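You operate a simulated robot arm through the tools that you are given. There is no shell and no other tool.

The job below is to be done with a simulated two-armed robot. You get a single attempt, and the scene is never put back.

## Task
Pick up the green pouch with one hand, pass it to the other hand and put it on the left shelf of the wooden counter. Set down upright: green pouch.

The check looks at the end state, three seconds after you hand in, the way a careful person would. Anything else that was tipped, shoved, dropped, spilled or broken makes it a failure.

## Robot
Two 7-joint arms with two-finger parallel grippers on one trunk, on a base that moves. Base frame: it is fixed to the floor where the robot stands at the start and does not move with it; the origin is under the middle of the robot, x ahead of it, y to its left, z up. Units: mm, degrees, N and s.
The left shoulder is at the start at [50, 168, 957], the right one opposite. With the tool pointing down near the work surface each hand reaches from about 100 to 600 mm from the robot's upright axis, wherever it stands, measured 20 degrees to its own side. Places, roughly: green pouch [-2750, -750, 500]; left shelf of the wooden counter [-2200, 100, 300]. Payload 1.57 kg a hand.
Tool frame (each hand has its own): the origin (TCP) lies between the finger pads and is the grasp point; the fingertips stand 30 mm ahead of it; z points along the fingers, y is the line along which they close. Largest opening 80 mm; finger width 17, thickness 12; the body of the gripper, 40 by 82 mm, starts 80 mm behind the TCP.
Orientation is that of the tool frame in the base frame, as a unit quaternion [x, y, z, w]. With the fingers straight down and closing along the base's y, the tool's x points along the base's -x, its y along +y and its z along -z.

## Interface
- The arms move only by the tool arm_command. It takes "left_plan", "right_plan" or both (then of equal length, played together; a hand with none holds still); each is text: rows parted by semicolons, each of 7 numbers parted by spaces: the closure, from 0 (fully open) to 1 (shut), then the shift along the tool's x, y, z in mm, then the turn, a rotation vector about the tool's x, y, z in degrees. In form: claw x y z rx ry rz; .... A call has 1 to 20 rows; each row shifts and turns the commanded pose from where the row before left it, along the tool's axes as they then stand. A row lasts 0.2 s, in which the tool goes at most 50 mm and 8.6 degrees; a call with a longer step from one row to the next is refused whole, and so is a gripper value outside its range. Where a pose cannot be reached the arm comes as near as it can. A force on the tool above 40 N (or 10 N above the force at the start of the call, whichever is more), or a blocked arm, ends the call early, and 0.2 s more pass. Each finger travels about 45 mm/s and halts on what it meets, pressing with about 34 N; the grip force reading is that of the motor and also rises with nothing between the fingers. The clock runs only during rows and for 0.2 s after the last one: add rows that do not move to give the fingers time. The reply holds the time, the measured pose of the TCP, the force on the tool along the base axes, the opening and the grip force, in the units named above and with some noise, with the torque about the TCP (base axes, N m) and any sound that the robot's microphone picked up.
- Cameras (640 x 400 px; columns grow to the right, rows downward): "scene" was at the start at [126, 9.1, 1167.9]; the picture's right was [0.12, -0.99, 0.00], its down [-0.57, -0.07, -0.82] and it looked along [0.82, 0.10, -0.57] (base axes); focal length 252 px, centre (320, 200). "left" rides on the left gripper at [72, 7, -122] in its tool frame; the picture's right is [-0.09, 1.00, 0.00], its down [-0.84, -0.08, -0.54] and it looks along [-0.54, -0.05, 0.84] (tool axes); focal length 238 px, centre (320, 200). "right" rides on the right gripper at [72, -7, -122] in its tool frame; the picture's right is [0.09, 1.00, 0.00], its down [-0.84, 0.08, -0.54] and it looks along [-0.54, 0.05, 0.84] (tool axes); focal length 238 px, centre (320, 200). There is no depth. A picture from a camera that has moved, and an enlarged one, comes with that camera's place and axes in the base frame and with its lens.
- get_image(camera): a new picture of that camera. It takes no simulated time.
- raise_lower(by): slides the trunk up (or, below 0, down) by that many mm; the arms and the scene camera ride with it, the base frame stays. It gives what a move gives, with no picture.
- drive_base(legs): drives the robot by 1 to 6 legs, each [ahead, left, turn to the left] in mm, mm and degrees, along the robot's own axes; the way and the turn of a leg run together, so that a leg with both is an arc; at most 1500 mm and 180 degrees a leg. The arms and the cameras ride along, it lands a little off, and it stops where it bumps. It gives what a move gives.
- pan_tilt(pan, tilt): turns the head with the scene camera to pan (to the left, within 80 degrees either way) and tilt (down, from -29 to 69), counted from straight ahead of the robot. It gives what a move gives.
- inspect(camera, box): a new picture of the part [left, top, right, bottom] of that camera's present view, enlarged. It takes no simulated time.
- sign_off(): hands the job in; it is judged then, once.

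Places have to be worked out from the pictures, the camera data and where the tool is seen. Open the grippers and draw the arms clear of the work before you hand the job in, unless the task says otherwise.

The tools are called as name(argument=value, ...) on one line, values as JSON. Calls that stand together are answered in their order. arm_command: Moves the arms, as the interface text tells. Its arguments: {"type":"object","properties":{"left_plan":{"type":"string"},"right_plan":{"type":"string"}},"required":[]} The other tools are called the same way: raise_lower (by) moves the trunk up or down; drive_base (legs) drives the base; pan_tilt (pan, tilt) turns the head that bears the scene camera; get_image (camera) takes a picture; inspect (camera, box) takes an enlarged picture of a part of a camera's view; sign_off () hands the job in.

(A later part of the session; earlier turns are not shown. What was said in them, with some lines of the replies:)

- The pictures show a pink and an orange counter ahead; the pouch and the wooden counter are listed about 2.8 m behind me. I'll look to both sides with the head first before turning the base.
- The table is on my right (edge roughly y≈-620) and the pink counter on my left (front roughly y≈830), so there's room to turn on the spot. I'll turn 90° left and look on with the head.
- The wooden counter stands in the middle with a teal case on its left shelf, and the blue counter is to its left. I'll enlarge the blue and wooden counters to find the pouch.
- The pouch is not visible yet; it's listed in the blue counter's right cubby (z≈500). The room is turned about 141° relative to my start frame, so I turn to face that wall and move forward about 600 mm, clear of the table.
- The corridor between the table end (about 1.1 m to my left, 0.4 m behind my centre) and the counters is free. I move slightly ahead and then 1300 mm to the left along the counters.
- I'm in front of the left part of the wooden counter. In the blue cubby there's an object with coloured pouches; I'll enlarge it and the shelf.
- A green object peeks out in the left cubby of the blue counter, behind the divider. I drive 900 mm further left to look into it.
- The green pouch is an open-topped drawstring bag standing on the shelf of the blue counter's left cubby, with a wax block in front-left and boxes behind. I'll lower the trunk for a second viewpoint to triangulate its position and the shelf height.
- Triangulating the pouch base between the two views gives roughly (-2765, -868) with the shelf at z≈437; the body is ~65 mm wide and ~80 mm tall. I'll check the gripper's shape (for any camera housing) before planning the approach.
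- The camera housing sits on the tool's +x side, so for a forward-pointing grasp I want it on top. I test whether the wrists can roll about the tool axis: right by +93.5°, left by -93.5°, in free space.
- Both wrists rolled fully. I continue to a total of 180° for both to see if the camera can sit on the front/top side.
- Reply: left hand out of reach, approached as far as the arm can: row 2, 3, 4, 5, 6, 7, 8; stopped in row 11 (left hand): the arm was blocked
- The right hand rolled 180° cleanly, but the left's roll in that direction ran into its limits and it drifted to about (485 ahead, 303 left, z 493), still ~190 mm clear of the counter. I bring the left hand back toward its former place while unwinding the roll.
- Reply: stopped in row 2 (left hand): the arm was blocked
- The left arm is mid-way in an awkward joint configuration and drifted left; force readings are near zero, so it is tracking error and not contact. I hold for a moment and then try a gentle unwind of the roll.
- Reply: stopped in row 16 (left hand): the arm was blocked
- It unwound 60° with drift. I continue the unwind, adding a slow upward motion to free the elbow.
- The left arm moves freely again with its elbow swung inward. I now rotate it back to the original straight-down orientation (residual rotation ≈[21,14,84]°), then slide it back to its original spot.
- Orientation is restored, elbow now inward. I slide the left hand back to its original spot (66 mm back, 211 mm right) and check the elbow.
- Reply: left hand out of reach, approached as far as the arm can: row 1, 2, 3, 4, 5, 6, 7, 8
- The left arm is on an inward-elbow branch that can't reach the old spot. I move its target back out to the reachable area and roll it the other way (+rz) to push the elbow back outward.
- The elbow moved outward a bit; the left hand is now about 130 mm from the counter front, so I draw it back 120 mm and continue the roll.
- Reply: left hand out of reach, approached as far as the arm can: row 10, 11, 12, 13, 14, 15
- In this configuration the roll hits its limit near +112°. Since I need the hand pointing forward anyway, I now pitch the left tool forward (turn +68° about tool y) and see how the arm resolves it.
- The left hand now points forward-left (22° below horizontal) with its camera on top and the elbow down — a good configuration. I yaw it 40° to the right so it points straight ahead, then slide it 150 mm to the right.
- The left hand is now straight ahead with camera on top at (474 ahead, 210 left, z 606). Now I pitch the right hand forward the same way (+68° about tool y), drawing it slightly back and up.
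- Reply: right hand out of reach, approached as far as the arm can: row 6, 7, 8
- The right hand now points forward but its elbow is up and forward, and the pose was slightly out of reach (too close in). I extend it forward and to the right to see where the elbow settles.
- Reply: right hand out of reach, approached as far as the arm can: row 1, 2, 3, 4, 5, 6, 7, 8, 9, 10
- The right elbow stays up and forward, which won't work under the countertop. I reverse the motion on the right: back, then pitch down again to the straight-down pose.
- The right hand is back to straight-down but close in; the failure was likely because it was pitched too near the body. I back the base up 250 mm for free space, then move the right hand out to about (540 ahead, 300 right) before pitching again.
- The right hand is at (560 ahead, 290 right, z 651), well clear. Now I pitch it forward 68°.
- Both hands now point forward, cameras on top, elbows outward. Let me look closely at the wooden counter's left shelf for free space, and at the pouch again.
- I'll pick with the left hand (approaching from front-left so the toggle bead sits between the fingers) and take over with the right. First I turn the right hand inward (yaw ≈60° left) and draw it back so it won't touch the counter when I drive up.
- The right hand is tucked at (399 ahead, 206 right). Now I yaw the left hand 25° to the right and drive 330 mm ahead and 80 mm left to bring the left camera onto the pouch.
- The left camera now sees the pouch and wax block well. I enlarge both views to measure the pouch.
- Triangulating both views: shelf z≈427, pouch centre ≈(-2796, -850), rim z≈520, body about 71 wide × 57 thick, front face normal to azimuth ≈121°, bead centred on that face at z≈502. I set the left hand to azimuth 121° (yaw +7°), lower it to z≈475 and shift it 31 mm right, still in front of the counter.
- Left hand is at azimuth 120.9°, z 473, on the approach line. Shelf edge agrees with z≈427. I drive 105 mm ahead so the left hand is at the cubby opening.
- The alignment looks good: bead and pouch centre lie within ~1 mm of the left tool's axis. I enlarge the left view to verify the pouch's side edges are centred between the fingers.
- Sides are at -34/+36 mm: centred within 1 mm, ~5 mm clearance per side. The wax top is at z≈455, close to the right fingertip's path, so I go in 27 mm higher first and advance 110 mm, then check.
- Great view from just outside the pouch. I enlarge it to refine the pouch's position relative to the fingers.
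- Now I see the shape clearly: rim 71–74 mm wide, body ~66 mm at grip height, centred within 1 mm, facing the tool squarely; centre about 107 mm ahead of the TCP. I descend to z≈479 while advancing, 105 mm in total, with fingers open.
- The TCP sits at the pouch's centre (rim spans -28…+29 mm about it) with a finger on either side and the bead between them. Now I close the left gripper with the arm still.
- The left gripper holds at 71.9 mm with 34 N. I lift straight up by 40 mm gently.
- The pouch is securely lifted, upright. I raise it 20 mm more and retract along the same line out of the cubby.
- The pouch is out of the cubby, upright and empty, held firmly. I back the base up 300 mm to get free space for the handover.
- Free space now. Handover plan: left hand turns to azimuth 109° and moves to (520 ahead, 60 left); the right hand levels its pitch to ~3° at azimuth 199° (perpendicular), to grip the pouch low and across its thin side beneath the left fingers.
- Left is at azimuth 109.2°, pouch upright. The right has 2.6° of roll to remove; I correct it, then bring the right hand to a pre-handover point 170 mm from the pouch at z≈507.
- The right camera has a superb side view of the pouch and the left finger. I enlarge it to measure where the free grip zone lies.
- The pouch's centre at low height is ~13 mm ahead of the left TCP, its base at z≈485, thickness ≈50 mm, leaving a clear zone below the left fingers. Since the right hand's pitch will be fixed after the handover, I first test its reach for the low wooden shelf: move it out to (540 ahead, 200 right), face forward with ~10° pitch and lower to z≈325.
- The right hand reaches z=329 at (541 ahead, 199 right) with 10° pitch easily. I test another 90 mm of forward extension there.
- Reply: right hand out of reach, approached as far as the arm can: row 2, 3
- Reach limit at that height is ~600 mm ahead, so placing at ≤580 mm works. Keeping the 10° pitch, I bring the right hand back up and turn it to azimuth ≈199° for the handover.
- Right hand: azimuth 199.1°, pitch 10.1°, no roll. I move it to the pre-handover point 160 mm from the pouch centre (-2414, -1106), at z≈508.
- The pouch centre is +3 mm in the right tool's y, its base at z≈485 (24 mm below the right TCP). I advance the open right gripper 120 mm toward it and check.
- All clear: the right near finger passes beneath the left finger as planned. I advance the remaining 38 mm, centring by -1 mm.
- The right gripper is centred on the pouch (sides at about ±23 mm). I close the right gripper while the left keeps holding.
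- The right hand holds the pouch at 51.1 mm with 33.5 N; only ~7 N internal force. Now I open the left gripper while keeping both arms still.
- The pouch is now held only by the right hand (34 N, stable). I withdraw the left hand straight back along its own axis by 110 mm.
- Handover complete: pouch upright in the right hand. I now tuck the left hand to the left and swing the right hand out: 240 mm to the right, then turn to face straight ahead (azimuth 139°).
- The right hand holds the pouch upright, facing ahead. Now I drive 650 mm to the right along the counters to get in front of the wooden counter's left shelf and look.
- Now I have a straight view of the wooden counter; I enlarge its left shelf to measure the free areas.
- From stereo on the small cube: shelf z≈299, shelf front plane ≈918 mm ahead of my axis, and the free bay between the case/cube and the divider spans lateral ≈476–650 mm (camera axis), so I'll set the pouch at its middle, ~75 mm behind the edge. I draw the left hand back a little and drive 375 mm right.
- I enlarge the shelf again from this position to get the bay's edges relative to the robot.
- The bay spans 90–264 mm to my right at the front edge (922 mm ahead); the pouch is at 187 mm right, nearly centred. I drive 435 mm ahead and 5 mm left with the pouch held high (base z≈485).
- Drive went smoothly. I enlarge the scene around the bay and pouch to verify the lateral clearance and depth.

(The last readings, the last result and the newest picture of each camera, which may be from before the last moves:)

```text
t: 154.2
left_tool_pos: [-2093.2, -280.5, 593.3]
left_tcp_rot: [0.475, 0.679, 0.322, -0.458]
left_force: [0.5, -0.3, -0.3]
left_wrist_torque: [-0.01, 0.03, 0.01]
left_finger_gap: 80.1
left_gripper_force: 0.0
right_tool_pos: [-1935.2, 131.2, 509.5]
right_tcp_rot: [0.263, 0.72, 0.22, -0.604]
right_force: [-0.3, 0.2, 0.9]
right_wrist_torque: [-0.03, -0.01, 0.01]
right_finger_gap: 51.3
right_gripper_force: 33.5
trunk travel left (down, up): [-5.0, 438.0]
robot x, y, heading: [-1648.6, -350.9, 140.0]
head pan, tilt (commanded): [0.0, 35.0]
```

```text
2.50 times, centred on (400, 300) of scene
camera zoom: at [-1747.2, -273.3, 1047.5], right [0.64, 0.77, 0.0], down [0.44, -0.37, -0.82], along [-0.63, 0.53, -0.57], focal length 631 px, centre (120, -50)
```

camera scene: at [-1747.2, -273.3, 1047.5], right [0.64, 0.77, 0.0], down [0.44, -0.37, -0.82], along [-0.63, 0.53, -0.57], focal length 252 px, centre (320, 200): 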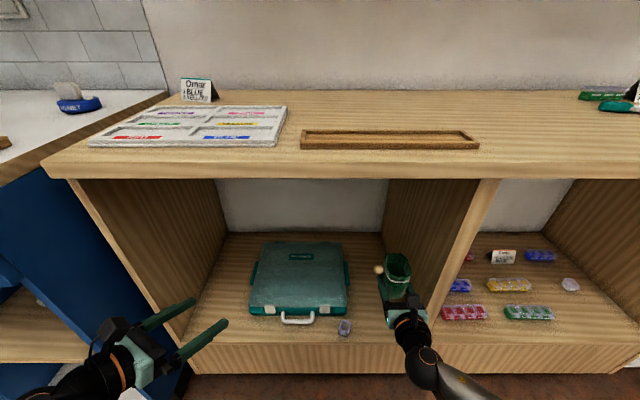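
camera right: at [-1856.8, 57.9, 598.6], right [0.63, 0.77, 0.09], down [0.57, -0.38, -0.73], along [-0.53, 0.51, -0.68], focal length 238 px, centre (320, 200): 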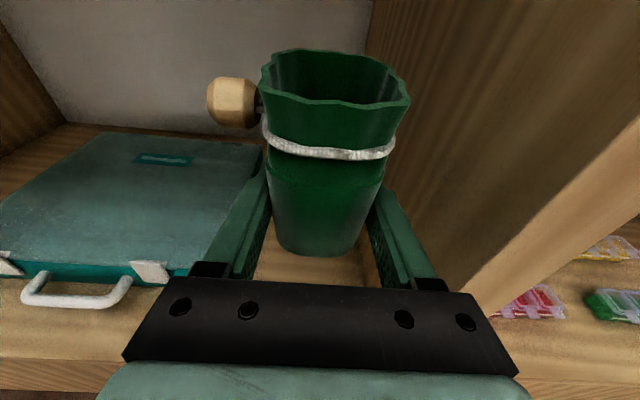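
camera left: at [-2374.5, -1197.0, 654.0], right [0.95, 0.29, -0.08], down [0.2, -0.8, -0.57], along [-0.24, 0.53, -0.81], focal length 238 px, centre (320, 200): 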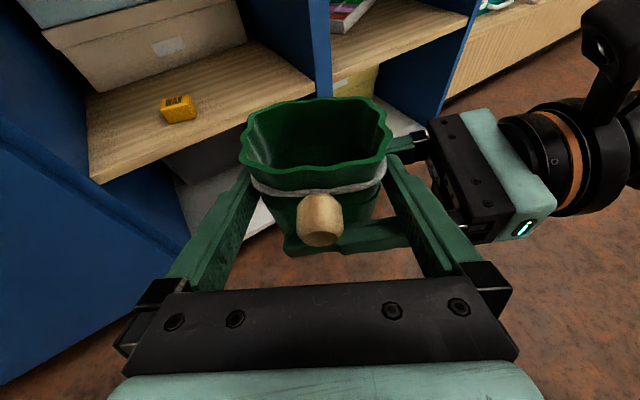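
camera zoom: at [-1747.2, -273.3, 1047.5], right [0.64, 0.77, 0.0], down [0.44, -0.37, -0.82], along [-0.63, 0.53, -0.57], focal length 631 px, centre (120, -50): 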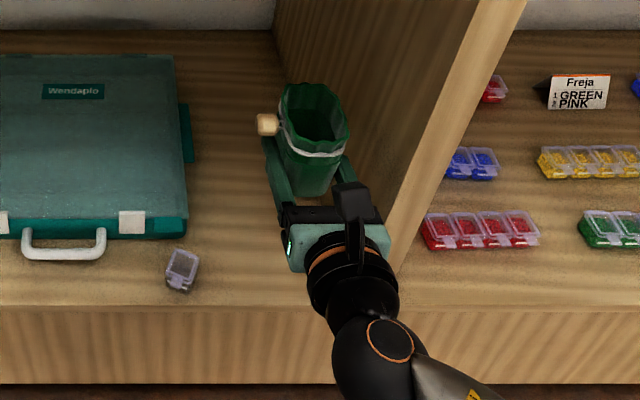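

Front edge is 484 mm ahead; the divider face is ~74 mm right of the pouch centre, the cube ~98 mm left. I shift 26 mm deeper and 8 mm left, then lower 150 mm and check.

arm_command(right_plan="0.7 2.3 -4 12.8 0 0 0; 0.7 2.3 -4 12.8 0 0 0; 0.7 -24.6 0 4.47 0 0 0; 0.7 -24.6 0 4.47 0 0 0; 0.7 -24.6 0 4.47 0 0 0; 0.7 -24.6 0 4.47 0 0 0; 0.7 -24.6 0 4.47 0 0 0; 0.7 -24.6 0 4.47 0 0 0; 0.7 0 0 0 0 0 0")

get_image(camera="right")

inspect(camera="scene", box=[300, 220, 500, 380])

```text
t: 156.2
left_tool_pos: [-2092.5, -280.3, 594.7]
left_tcp_rot: [0.475, 0.679, 0.322, -0.458]
left_force: [-0.2, 0.5, 0.0]
left_wrist_torque: [0.01, -0.01, -0.01]
left_finger_gap: 80.0
left_gripper_force: 0.0
right_tool_pos: [-1959.4, 141.8, 359.4]
right_tcp_rot: [0.263, 0.72, 0.22, -0.603]
right_force: [0.3, -0.1, 0.1]
right_wrist_torque: [-0.03, 0.01, 0.02]
right_finger_gap: 51.4
right_gripper_force: 33.8
trunk travel left (down, up): [-5.0, 438.0]
robot x, y, heading: [-1648.7, -352.9, 139.9]
head pan, tilt (commanded): [0.0, 35.0]
```

```text
taken
camera right: at [-1881.4, 68.9, 450.7], right [0.63, 0.77, 0.09], down [0.57, -0.38, -0.73], along [-0.53, 0.51, -0.68], focal length 238 px, centre (320, 200)
```

right: 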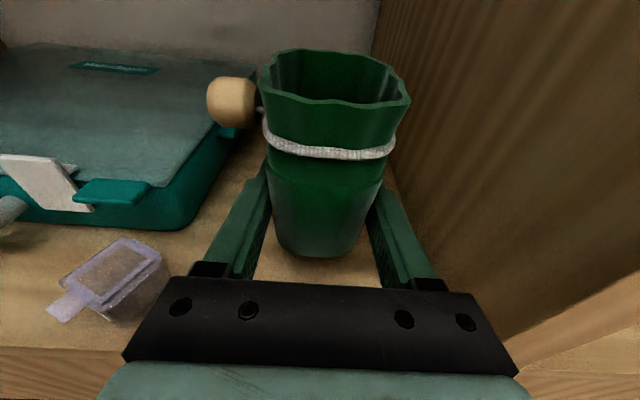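

```text
2.50 times, centred on (400, 300) of scene
camera zoom: at [-1747.2, -273.3, 1047.5], right [0.64, 0.77, 0.0], down [0.44, -0.37, -0.82], along [-0.63, 0.53, -0.57], focal length 631 px, centre (120, -50)
```

zoom: 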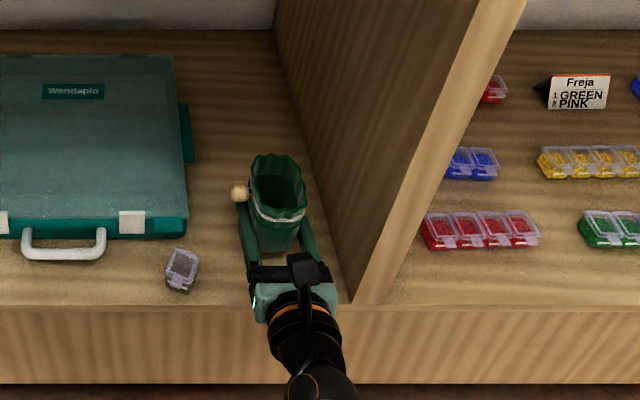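

Pouch base is ~36 mm above the shelf, 72 mm behind the edge, with good clearance on both sides. I lower another 27 mm and look.

arm_command(right_plan="0.7 -8.86 0 1.61 0 0 0; 0.7 -8.86 0 1.61 0 0 0; 0.7 -8.86 0 1.61 0 0 0; 0.7 0 0 0 0 0 0")

get_image(camera="right")

inspect(camera="scene", box=[340, 260, 440, 340])

get_image(camera="left")

```text
t: 157.2
left_tool_pos: [-2092.9, -280.2, 594.4]
left_tcp_rot: [0.475, 0.679, 0.322, -0.458]
left_force: [0.2, 0.2, -0.2]
left_wrist_torque: [0.02, 0.04, 0.01]
left_finger_gap: 80.2
left_gripper_force: 0.0
right_tool_pos: [-1959.4, 141.6, 335.0]
right_tcp_rot: [0.263, 0.72, 0.22, -0.603]
right_force: [-0.5, 0.7, -0.4]
right_wrist_torque: [-0.02, -0.01, -0.02]
right_finger_gap: 51.3
right_gripper_force: 33.8
trunk travel left (down, up): [-5.0, 438.0]
robot x, y, heading: [-1648.3, -354.1, 140.2]
head pan, tilt (commanded): [0.0, 35.0]
```

```text
taken
camera right: at [-1881.6, 68.6, 424.4], right [0.63, 0.77, 0.09], down [0.57, -0.38, -0.73], along [-0.53, 0.51, -0.68], focal length 238 px, centre (320, 200)
```

right: 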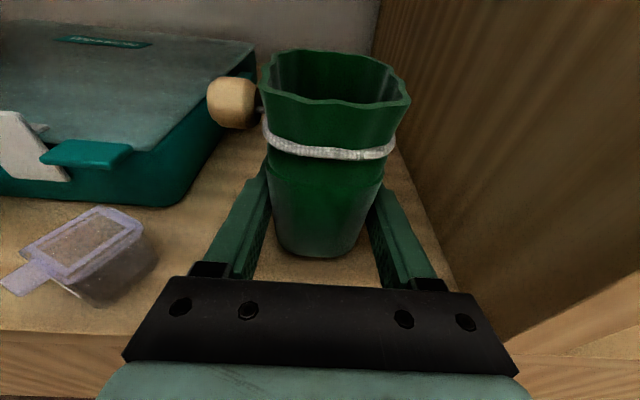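

```text
5.00 times, centred on (390, 300) of scene
camera zoom: at [-1747.2, -273.3, 1047.5], right [0.64, 0.77, 0.0], down [0.44, -0.37, -0.82], along [-0.63, 0.53, -0.57], focal length 1262 px, centre (-30, -300)
```

zoom: 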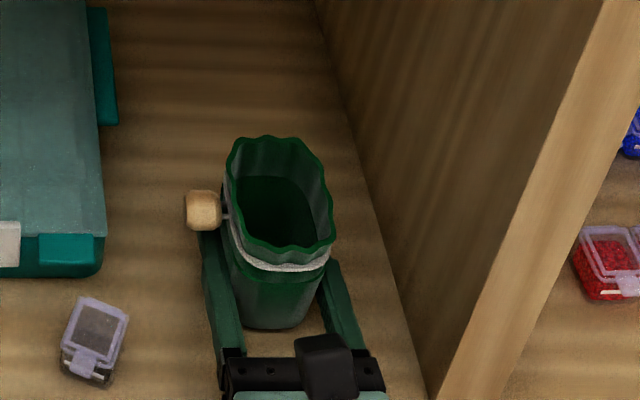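

```text
taken
camera left: at [-2057.5, -358.6, 707.5], right [0.95, 0.31, -0.08], down [0.21, -0.79, -0.57], along [-0.24, 0.53, -0.81], focal length 238 px, centre (320, 200)
```

left: 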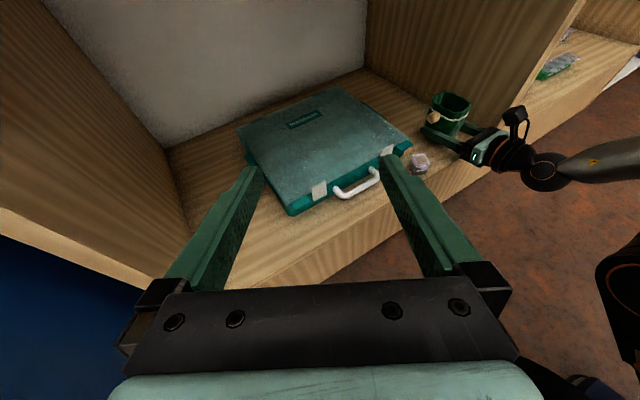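

No contact yet (base ≈10 mm above the shelf). I lower 8 mm in small steps and read the force.

arm_command(right_plan="0.7 -1.97 0 0.36 0 0 0; 0.7 -1.97 0 0.36 0 0 0; 0.7 -1.97 0 0.36 0 0 0; 0.7 -1.97 0 0.36 0 0 0; 0.7 0 0 0 0 0 0")

arm_command(right_plan="0.7 -0.99 0 0.18 0 0 0; 0.7 -0.99 0 0.18 0 0 0; 0.7 0 0 0 0 0 0")

inspect(camera="left", box=[380, 70, 520, 190])

```text
t: 158.4
left_tool_pos: [-2093.1, -282.2, 596.1]
left_tcp_rot: [0.474, 0.679, 0.322, -0.459]
left_force: [0.4, 0.6, 0.8]
left_wrist_torque: [-0.03, 0.01, 0.0]
left_finger_gap: 80.0
left_gripper_force: 0.1
right_tool_pos: [-1962.2, 143.6, 328.4]
right_tcp_rot: [0.262, 0.718, 0.221, -0.606]
right_force: [6.0, -5.2, 24.7]
right_wrist_torque: [-0.54, -0.62, 0.07]
right_finger_gap: 51.0
right_gripper_force: 33.9
trunk travel left (down, up): [-5.0, 438.0]
robot x, y, heading: [-1644.7, -352.6, 140.1]
head pan, tilt (commanded): [0.0, 35.0]
```

```text
t: 159.2
left_tool_pos: [-2093.2, -281.4, 594.7]
left_tcp_rot: [0.475, 0.679, 0.321, -0.459]
left_force: [0.5, -0.6, -0.3]
left_wrist_torque: [-0.01, -0.03, -0.01]
left_finger_gap: 79.8
left_gripper_force: 0.0
right_tool_pos: [-1961.6, 144.2, 326.6]
right_tcp_rot: [0.262, 0.716, 0.222, -0.607]
right_force: [4.5, -2.3, 33.7]
right_wrist_torque: [-0.7, -0.83, 0.02]
right_finger_gap: 51.1
right_gripper_force: 34.0
trunk travel left (down, up): [-5.0, 438.0]
robot x, y, heading: [-1648.4, -352.7, 139.6]
head pan, tilt (commanded): [0.0, 35.0]
```

```text
3.33 times, centred on (450, 130) of left
camera zoom: at [-2056.8, -359.7, 708.2], right [0.95, 0.31, -0.08], down [0.21, -0.79, -0.58], along [-0.24, 0.53, -0.81], focal length 794 px, centre (-113, 433)
```

zoom: 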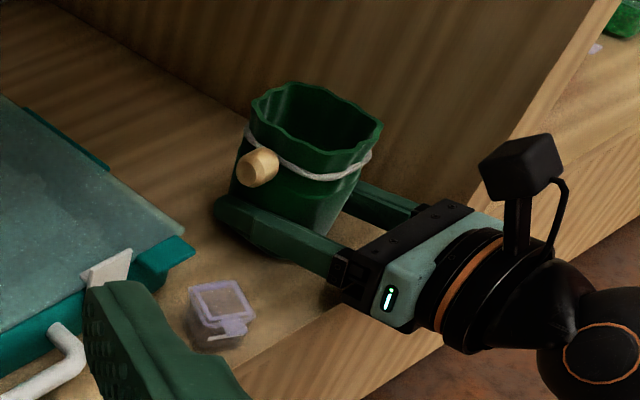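

Contact: 34 N upward, centred at the pouch's near bottom edge — it's standing on the shelf. I relieve the pressure by raising about 3 mm in small steps.

arm_command(right_plan="0.7 0.99 0 -0.18 0 0 0; 0.7 0.99 0 -0.18 0 0 0; 0.7 0.99 0 -0.18 0 0 0; 0.7 0 0 0 0 0 0")

```text
t: 160.2
left_tool_pos: [-2093.6, -281.2, 594.8]
left_tcp_rot: [0.475, 0.68, 0.321, -0.458]
left_force: [-0.9, -0.5, 0.4]
left_wrist_torque: [-0.03, -0.03, 0.03]
left_finger_gap: 80.1
left_gripper_force: 0.1
right_tool_pos: [-1961.0, 143.1, 327.8]
right_tcp_rot: [0.262, 0.718, 0.222, -0.606]
right_force: [-6.7, 4.4, 15.4]
right_wrist_torque: [-0.04, 0.06, -0.01]
right_finger_gap: 51.0
right_gripper_force: 34.6
trunk travel left (down, up): [-5.0, 438.0]
robot x, y, heading: [-1647.5, -358.0, 140.0]
head pan, tilt (commanded): [0.0, 35.0]
```

Force is down to 15 N with almost no torque, so the base is flat. One more millimetre up to nearly unload, then I open the gripper slowly.

arm_command(right_plan="0.7 0.9 0 -0.16 0 0 0; 0.7 0 0 0 0 0 0")

get_image(camera="right")

```text
t: 160.8
left_tool_pos: [-2093.8, -281.7, 594.1]
left_tcp_rot: [0.475, 0.678, 0.322, -0.459]
left_force: [0.7, -0.6, 0.5]
left_wrist_torque: [-0.02, 0.0, -0.02]
left_finger_gap: 80.0
left_gripper_force: 0.0
right_tool_pos: [-1960.4, 142.7, 326.9]
right_tcp_rot: [0.262, 0.719, 0.221, -0.604]
right_force: [-4.8, 2.4, 14.1]
right_wrist_torque: [-0.02, 0.0, -0.02]
right_finger_gap: 50.8
right_gripper_force: 33.8
trunk travel left (down, up): [-5.0, 438.0]
robot x, y, heading: [-1647.9, -354.2, 140.1]
head pan, tilt (commanded): [0.0, 35.0]
```

```text
taken
camera right: at [-1882.1, 68.9, 416.9], right [0.63, 0.77, 0.09], down [0.57, -0.38, -0.73], along [-0.53, 0.51, -0.68], focal length 238 px, centre (320, 200)
```

right: 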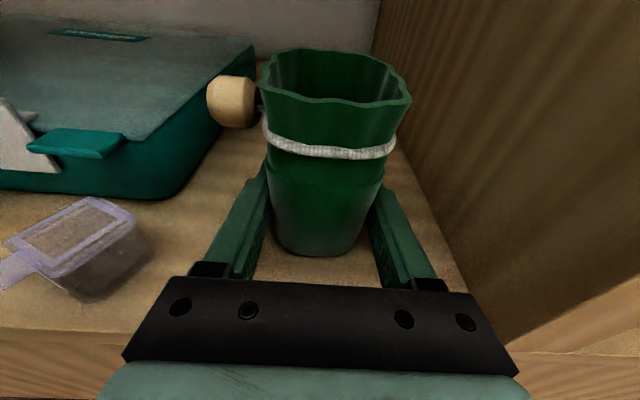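

Pouch sits flat (torque ≈ 0). I open the right gripper gently to about 66 mm while holding still.

arm_command(right_plan="0.36 0 0 0 0 0 0; 0.34 0 0 0 0 0 0; 0.32 0 0 0 0 0 0; 0.29 0 0 0 0 0 0; 0.25 0 0 0 0 0 0; 0.21 0 0 0 0 0 0; 0.18 0 0 0 0 0 0; 0.18 0 0 0 0 0 0")

get_image(camera="right")

inspect(camera="left", box=[380, 70, 520, 190])

```text
t: 162.6
left_tool_pos: [-2092.5, -281.9, 593.4]
left_tcp_rot: [0.475, 0.679, 0.321, -0.458]
left_force: [-0.5, -0.9, 0.1]
left_wrist_torque: [0.01, 0.01, 0.03]
left_finger_gap: 80.2
left_gripper_force: 0.1
right_tool_pos: [-1960.4, 142.9, 324.7]
right_tcp_rot: [0.263, 0.72, 0.22, -0.603]
right_force: [-0.7, 0.5, 0.1]
right_wrist_torque: [-0.02, -0.02, 0.02]
right_finger_gap: 65.5
right_gripper_force: 0.1
trunk travel left (down, up): [-5.0, 438.0]
robot x, y, heading: [-1649.2, -352.6, 140.1]
head pan, tilt (commanded): [0.0, 35.0]
```

```text
taken
camera right: at [-1881.8, 68.5, 415.5], right [0.63, 0.77, 0.09], down [0.57, -0.38, -0.73], along [-0.53, 0.51, -0.68], focal length 238 px, centre (320, 200)
```

right: 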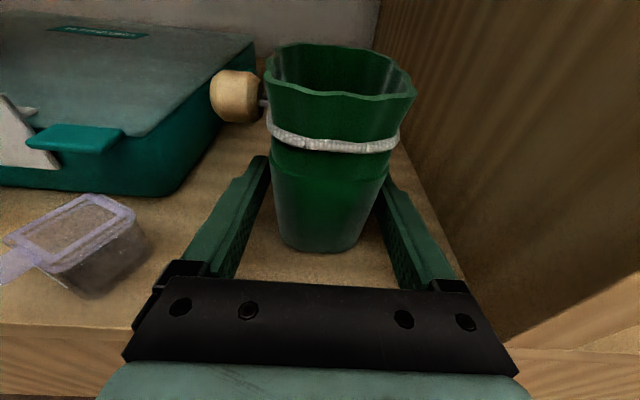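

```text
3.33 times, centred on (450, 130) of left
camera zoom: at [-2057.5, -358.6, 707.5], right [0.95, 0.31, -0.08], down [0.21, -0.79, -0.57], along [-0.24, 0.53, -0.81], focal length 794 px, centre (-113, 433)
```

zoom: 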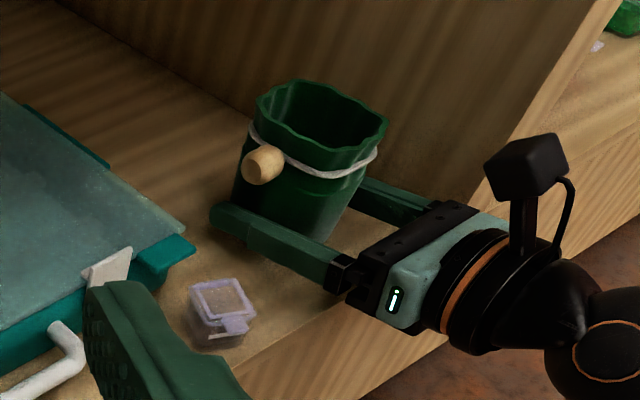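

The pouch stands free and upright. I open the fingers fully and withdraw the right hand straight back 140 mm horizontally.

arm_command(right_plan="0.1 0 0 0 0 0 0; 0.03 0 0 0 0 0 0; 0 0 0 0 0 0 0; 0 -1.8 0 -9.85 0 0 0; 0 -1.8 0 -9.85 0 0 0; 0 -2.7 0 -14.8 0 0 0; 0 -2.7 0 -14.8 0 0 0; 0 -3.6 0 -19.7 0 0 0; 0 -3.6 0 -19.7 0 0 0; 0 -3.6 0 -19.7 0 0 0; 0 -3.6 0 -19.7 0 0 0; 0 0 0 0 0 0 0")

get_image(camera="right")

get_image(camera="scene")

```text
t: 165.4
left_tool_pos: [-2093.0, -281.6, 595.6]
left_tcp_rot: [0.475, 0.678, 0.323, -0.458]
left_force: [0.9, -0.8, -0.3]
left_wrist_torque: [0.01, 0.03, 0.01]
left_finger_gap: 80.5
left_gripper_force: 0.1
right_tool_pos: [-1874.8, 96.6, 350.9]
right_tcp_rot: [0.263, 0.697, 0.245, -0.621]
right_force: [-0.5, 0.1, 0.8]
right_wrist_torque: [-0.02, 0.01, -0.02]
right_finger_gap: 80.0
right_gripper_force: 0.1
trunk travel left (down, up): [-5.0, 438.0]
robot x, y, heading: [-1646.7, -353.3, 140.0]
head pan, tilt (commanded): [0.0, 35.0]
stopped in row 12 (right hand): the arm was blocked; the commanded pose is now the measured one
```

```text
taken
camera right: at [-1796.3, 16.1, 432.4], right [0.66, 0.75, 0.11], down [0.53, -0.36, -0.77], along [-0.54, 0.56, -0.63], focal length 238 px, centre (320, 200)
```

right: 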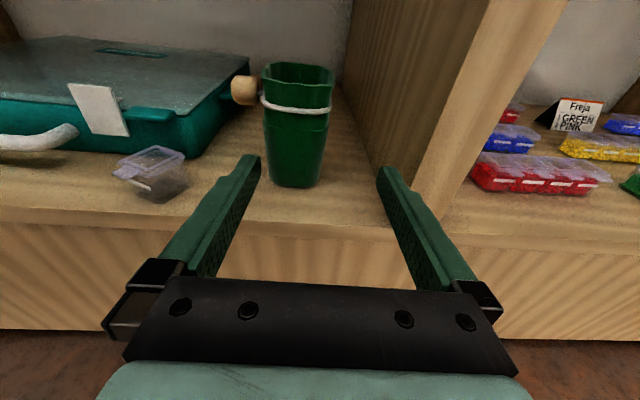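

```text
taken
camera scene: at [-1747.1, -273.3, 1048.5], right [0.64, 0.77, 0.0], down [0.44, -0.37, -0.82], along [-0.63, 0.53, -0.57], focal length 252 px, centre (320, 200)
```

scene: 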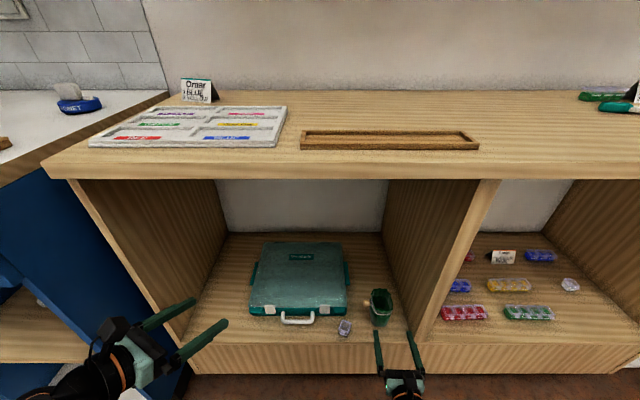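

The pouch stands alone, upright, on the left shelf; the right arm just ran out of folding room but is clear of the pouch. I now back the whole base straight away by 350 mm.

drive_base(legs=[[-350, 0, 0]])

get_image(camera="scene")

get_image(camera="right")

```text
t: 167.6
left_tool_pos: [-1830.0, -497.2, 593.6]
left_tcp_rot: [0.48, 0.676, 0.324, -0.455]
left_force: [-0.4, 0.0, 0.0]
left_wrist_torque: [0.03, -0.02, -0.01]
left_finger_gap: 80.2
left_gripper_force: 0.1
right_tool_pos: [-1609.4, -122.6, 347.8]
right_tcp_rot: [0.268, 0.696, 0.248, -0.619]
right_force: [0.8, -0.3, -0.5]
right_wrist_torque: [0.03, 0.03, -0.01]
right_finger_gap: 79.7
right_gripper_force: 0.1
trunk travel left (down, up): [-5.0, 438.0]
robot x, y, heading: [-1385.7, -577.7, 139.2]
head pan, tilt (commanded): [0.0, 35.0]
```

```text
taken
camera scene: at [-1484.6, -494.8, 1047.4], right [0.66, 0.76, 0.0], down [0.43, -0.38, -0.82], along [-0.62, 0.54, -0.57], focal length 252 px, centre (320, 200)
```

scene: 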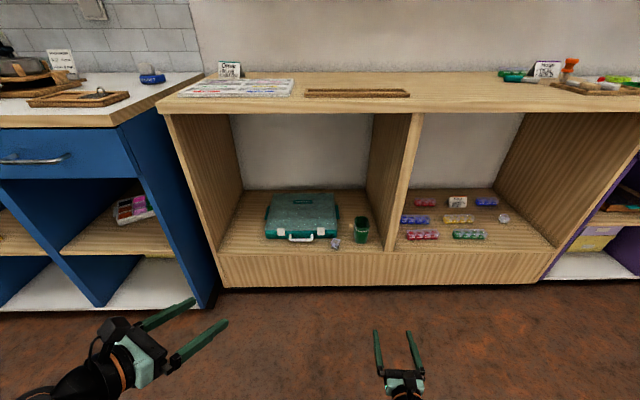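

```text
taken
camera right: at [-1529.9, -205.3, 431.5], right [0.67, 0.74, 0.1], down [0.52, -0.36, -0.77], along [-0.53, 0.57, -0.63], focal length 238 px, centre (320, 200)
```

right: 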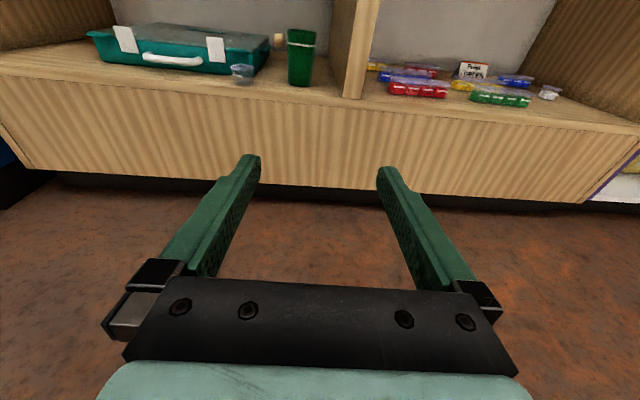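

I've backed off; I inspect the final state of the shelf closely, and the other items, before handing in.

inspect(camera="scene", box=[250, 170, 410, 270])

inspect(camera="right", box=[200, 10, 400, 120])

pan_tilt(pan=40, tilt=25)

get_image(camera="scene")

```text
4.00 times, centred on (330, 220) of scene
camera zoom: at [-1484.6, -494.8, 1047.4], right [0.66, 0.76, 0.0], down [0.43, -0.38, -0.82], along [-0.62, 0.54, -0.57], focal length 1010 px, centre (280, 120)
```

zoom: 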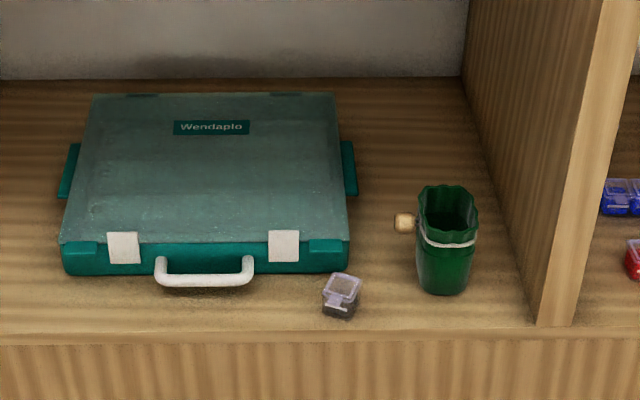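

```text
3.20 times, centred on (300, 65) of right
camera zoom: at [-1529.9, -205.3, 431.5], right [0.67, 0.74, 0.1], down [0.52, -0.36, -0.77], along [-0.53, 0.57, -0.63], focal length 763 px, centre (384, 632)
```

zoom: 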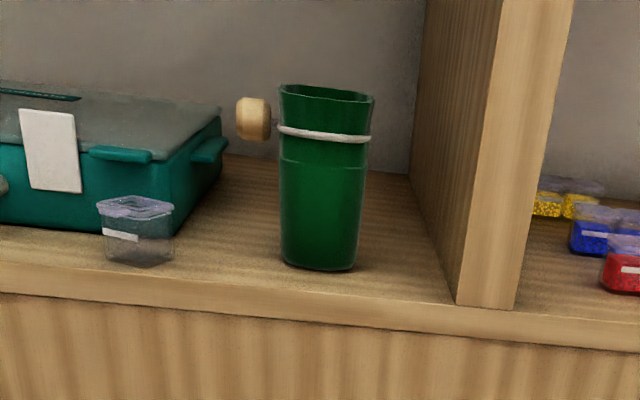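

```text
t: 168.7
left_tool_pos: [-1830.3, -498.6, 592.7]
left_tcp_rot: [0.479, 0.675, 0.325, -0.457]
left_force: [-0.2, 0.1, 0.5]
left_wrist_torque: [-0.03, 0.03, 0.03]
left_finger_gap: 80.1
left_gripper_force: 0.0
right_tool_pos: [-1607.4, -123.4, 348.6]
right_tcp_rot: [0.268, 0.695, 0.249, -0.619]
right_force: [-1.2, 0.0, 0.1]
right_wrist_torque: [0.02, 0.03, 0.01]
right_finger_gap: 79.9
right_gripper_force: 0.0
trunk travel left (down, up): [-5.0, 438.0]
robot x, y, heading: [-1389.2, -578.4, 139.1]
head pan, tilt (commanded): [40.0, 25.0]
```

```text
taken
camera scene: at [-1510.1, -551.2, 1063.2], right [0.02, 1.0, 0.0], down [0.42, -0.01, -0.91], along [-0.91, 0.02, -0.42], focal length 252 px, centre (320, 200)
```

scene: 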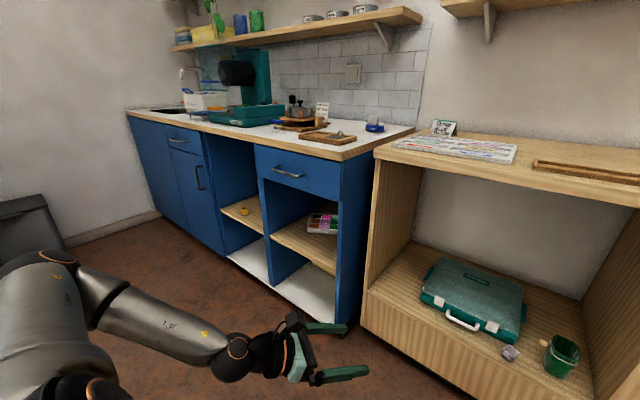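

The green pouch stands upright on the left shelf of the wooden counter. The case, the cube, the wax block and the palette are where they were, both grippers are open and the arms are clear, so I hand the job in.

sign_off()

```text
The job is handed in.
```

The green pouch is standing upright on the left shelf of the wooden counter, and I have handed the job in. I don't have the judge's result.

- **Pick and pass:** The left hand took the pouch out of the blue counter's left cubby. The right hand took it over in mid-air, and the left hand let go only once the right had a firm grip.
- **Placing:** It stands between the teal case and the divider, about 70 mm back from the shelf's front edge.
- **Surroundings:** In the last pictures the wax block, palette, case and small cube look untouched. No bumps or dropped items showed up along the way.
- **Arms:** Both grippers are open and the robot has backed off about 350 mm. While withdrawing, the right arm stopped early at the end of its motion. By then it was clear of the pouch, so I backed the whole base away instead.
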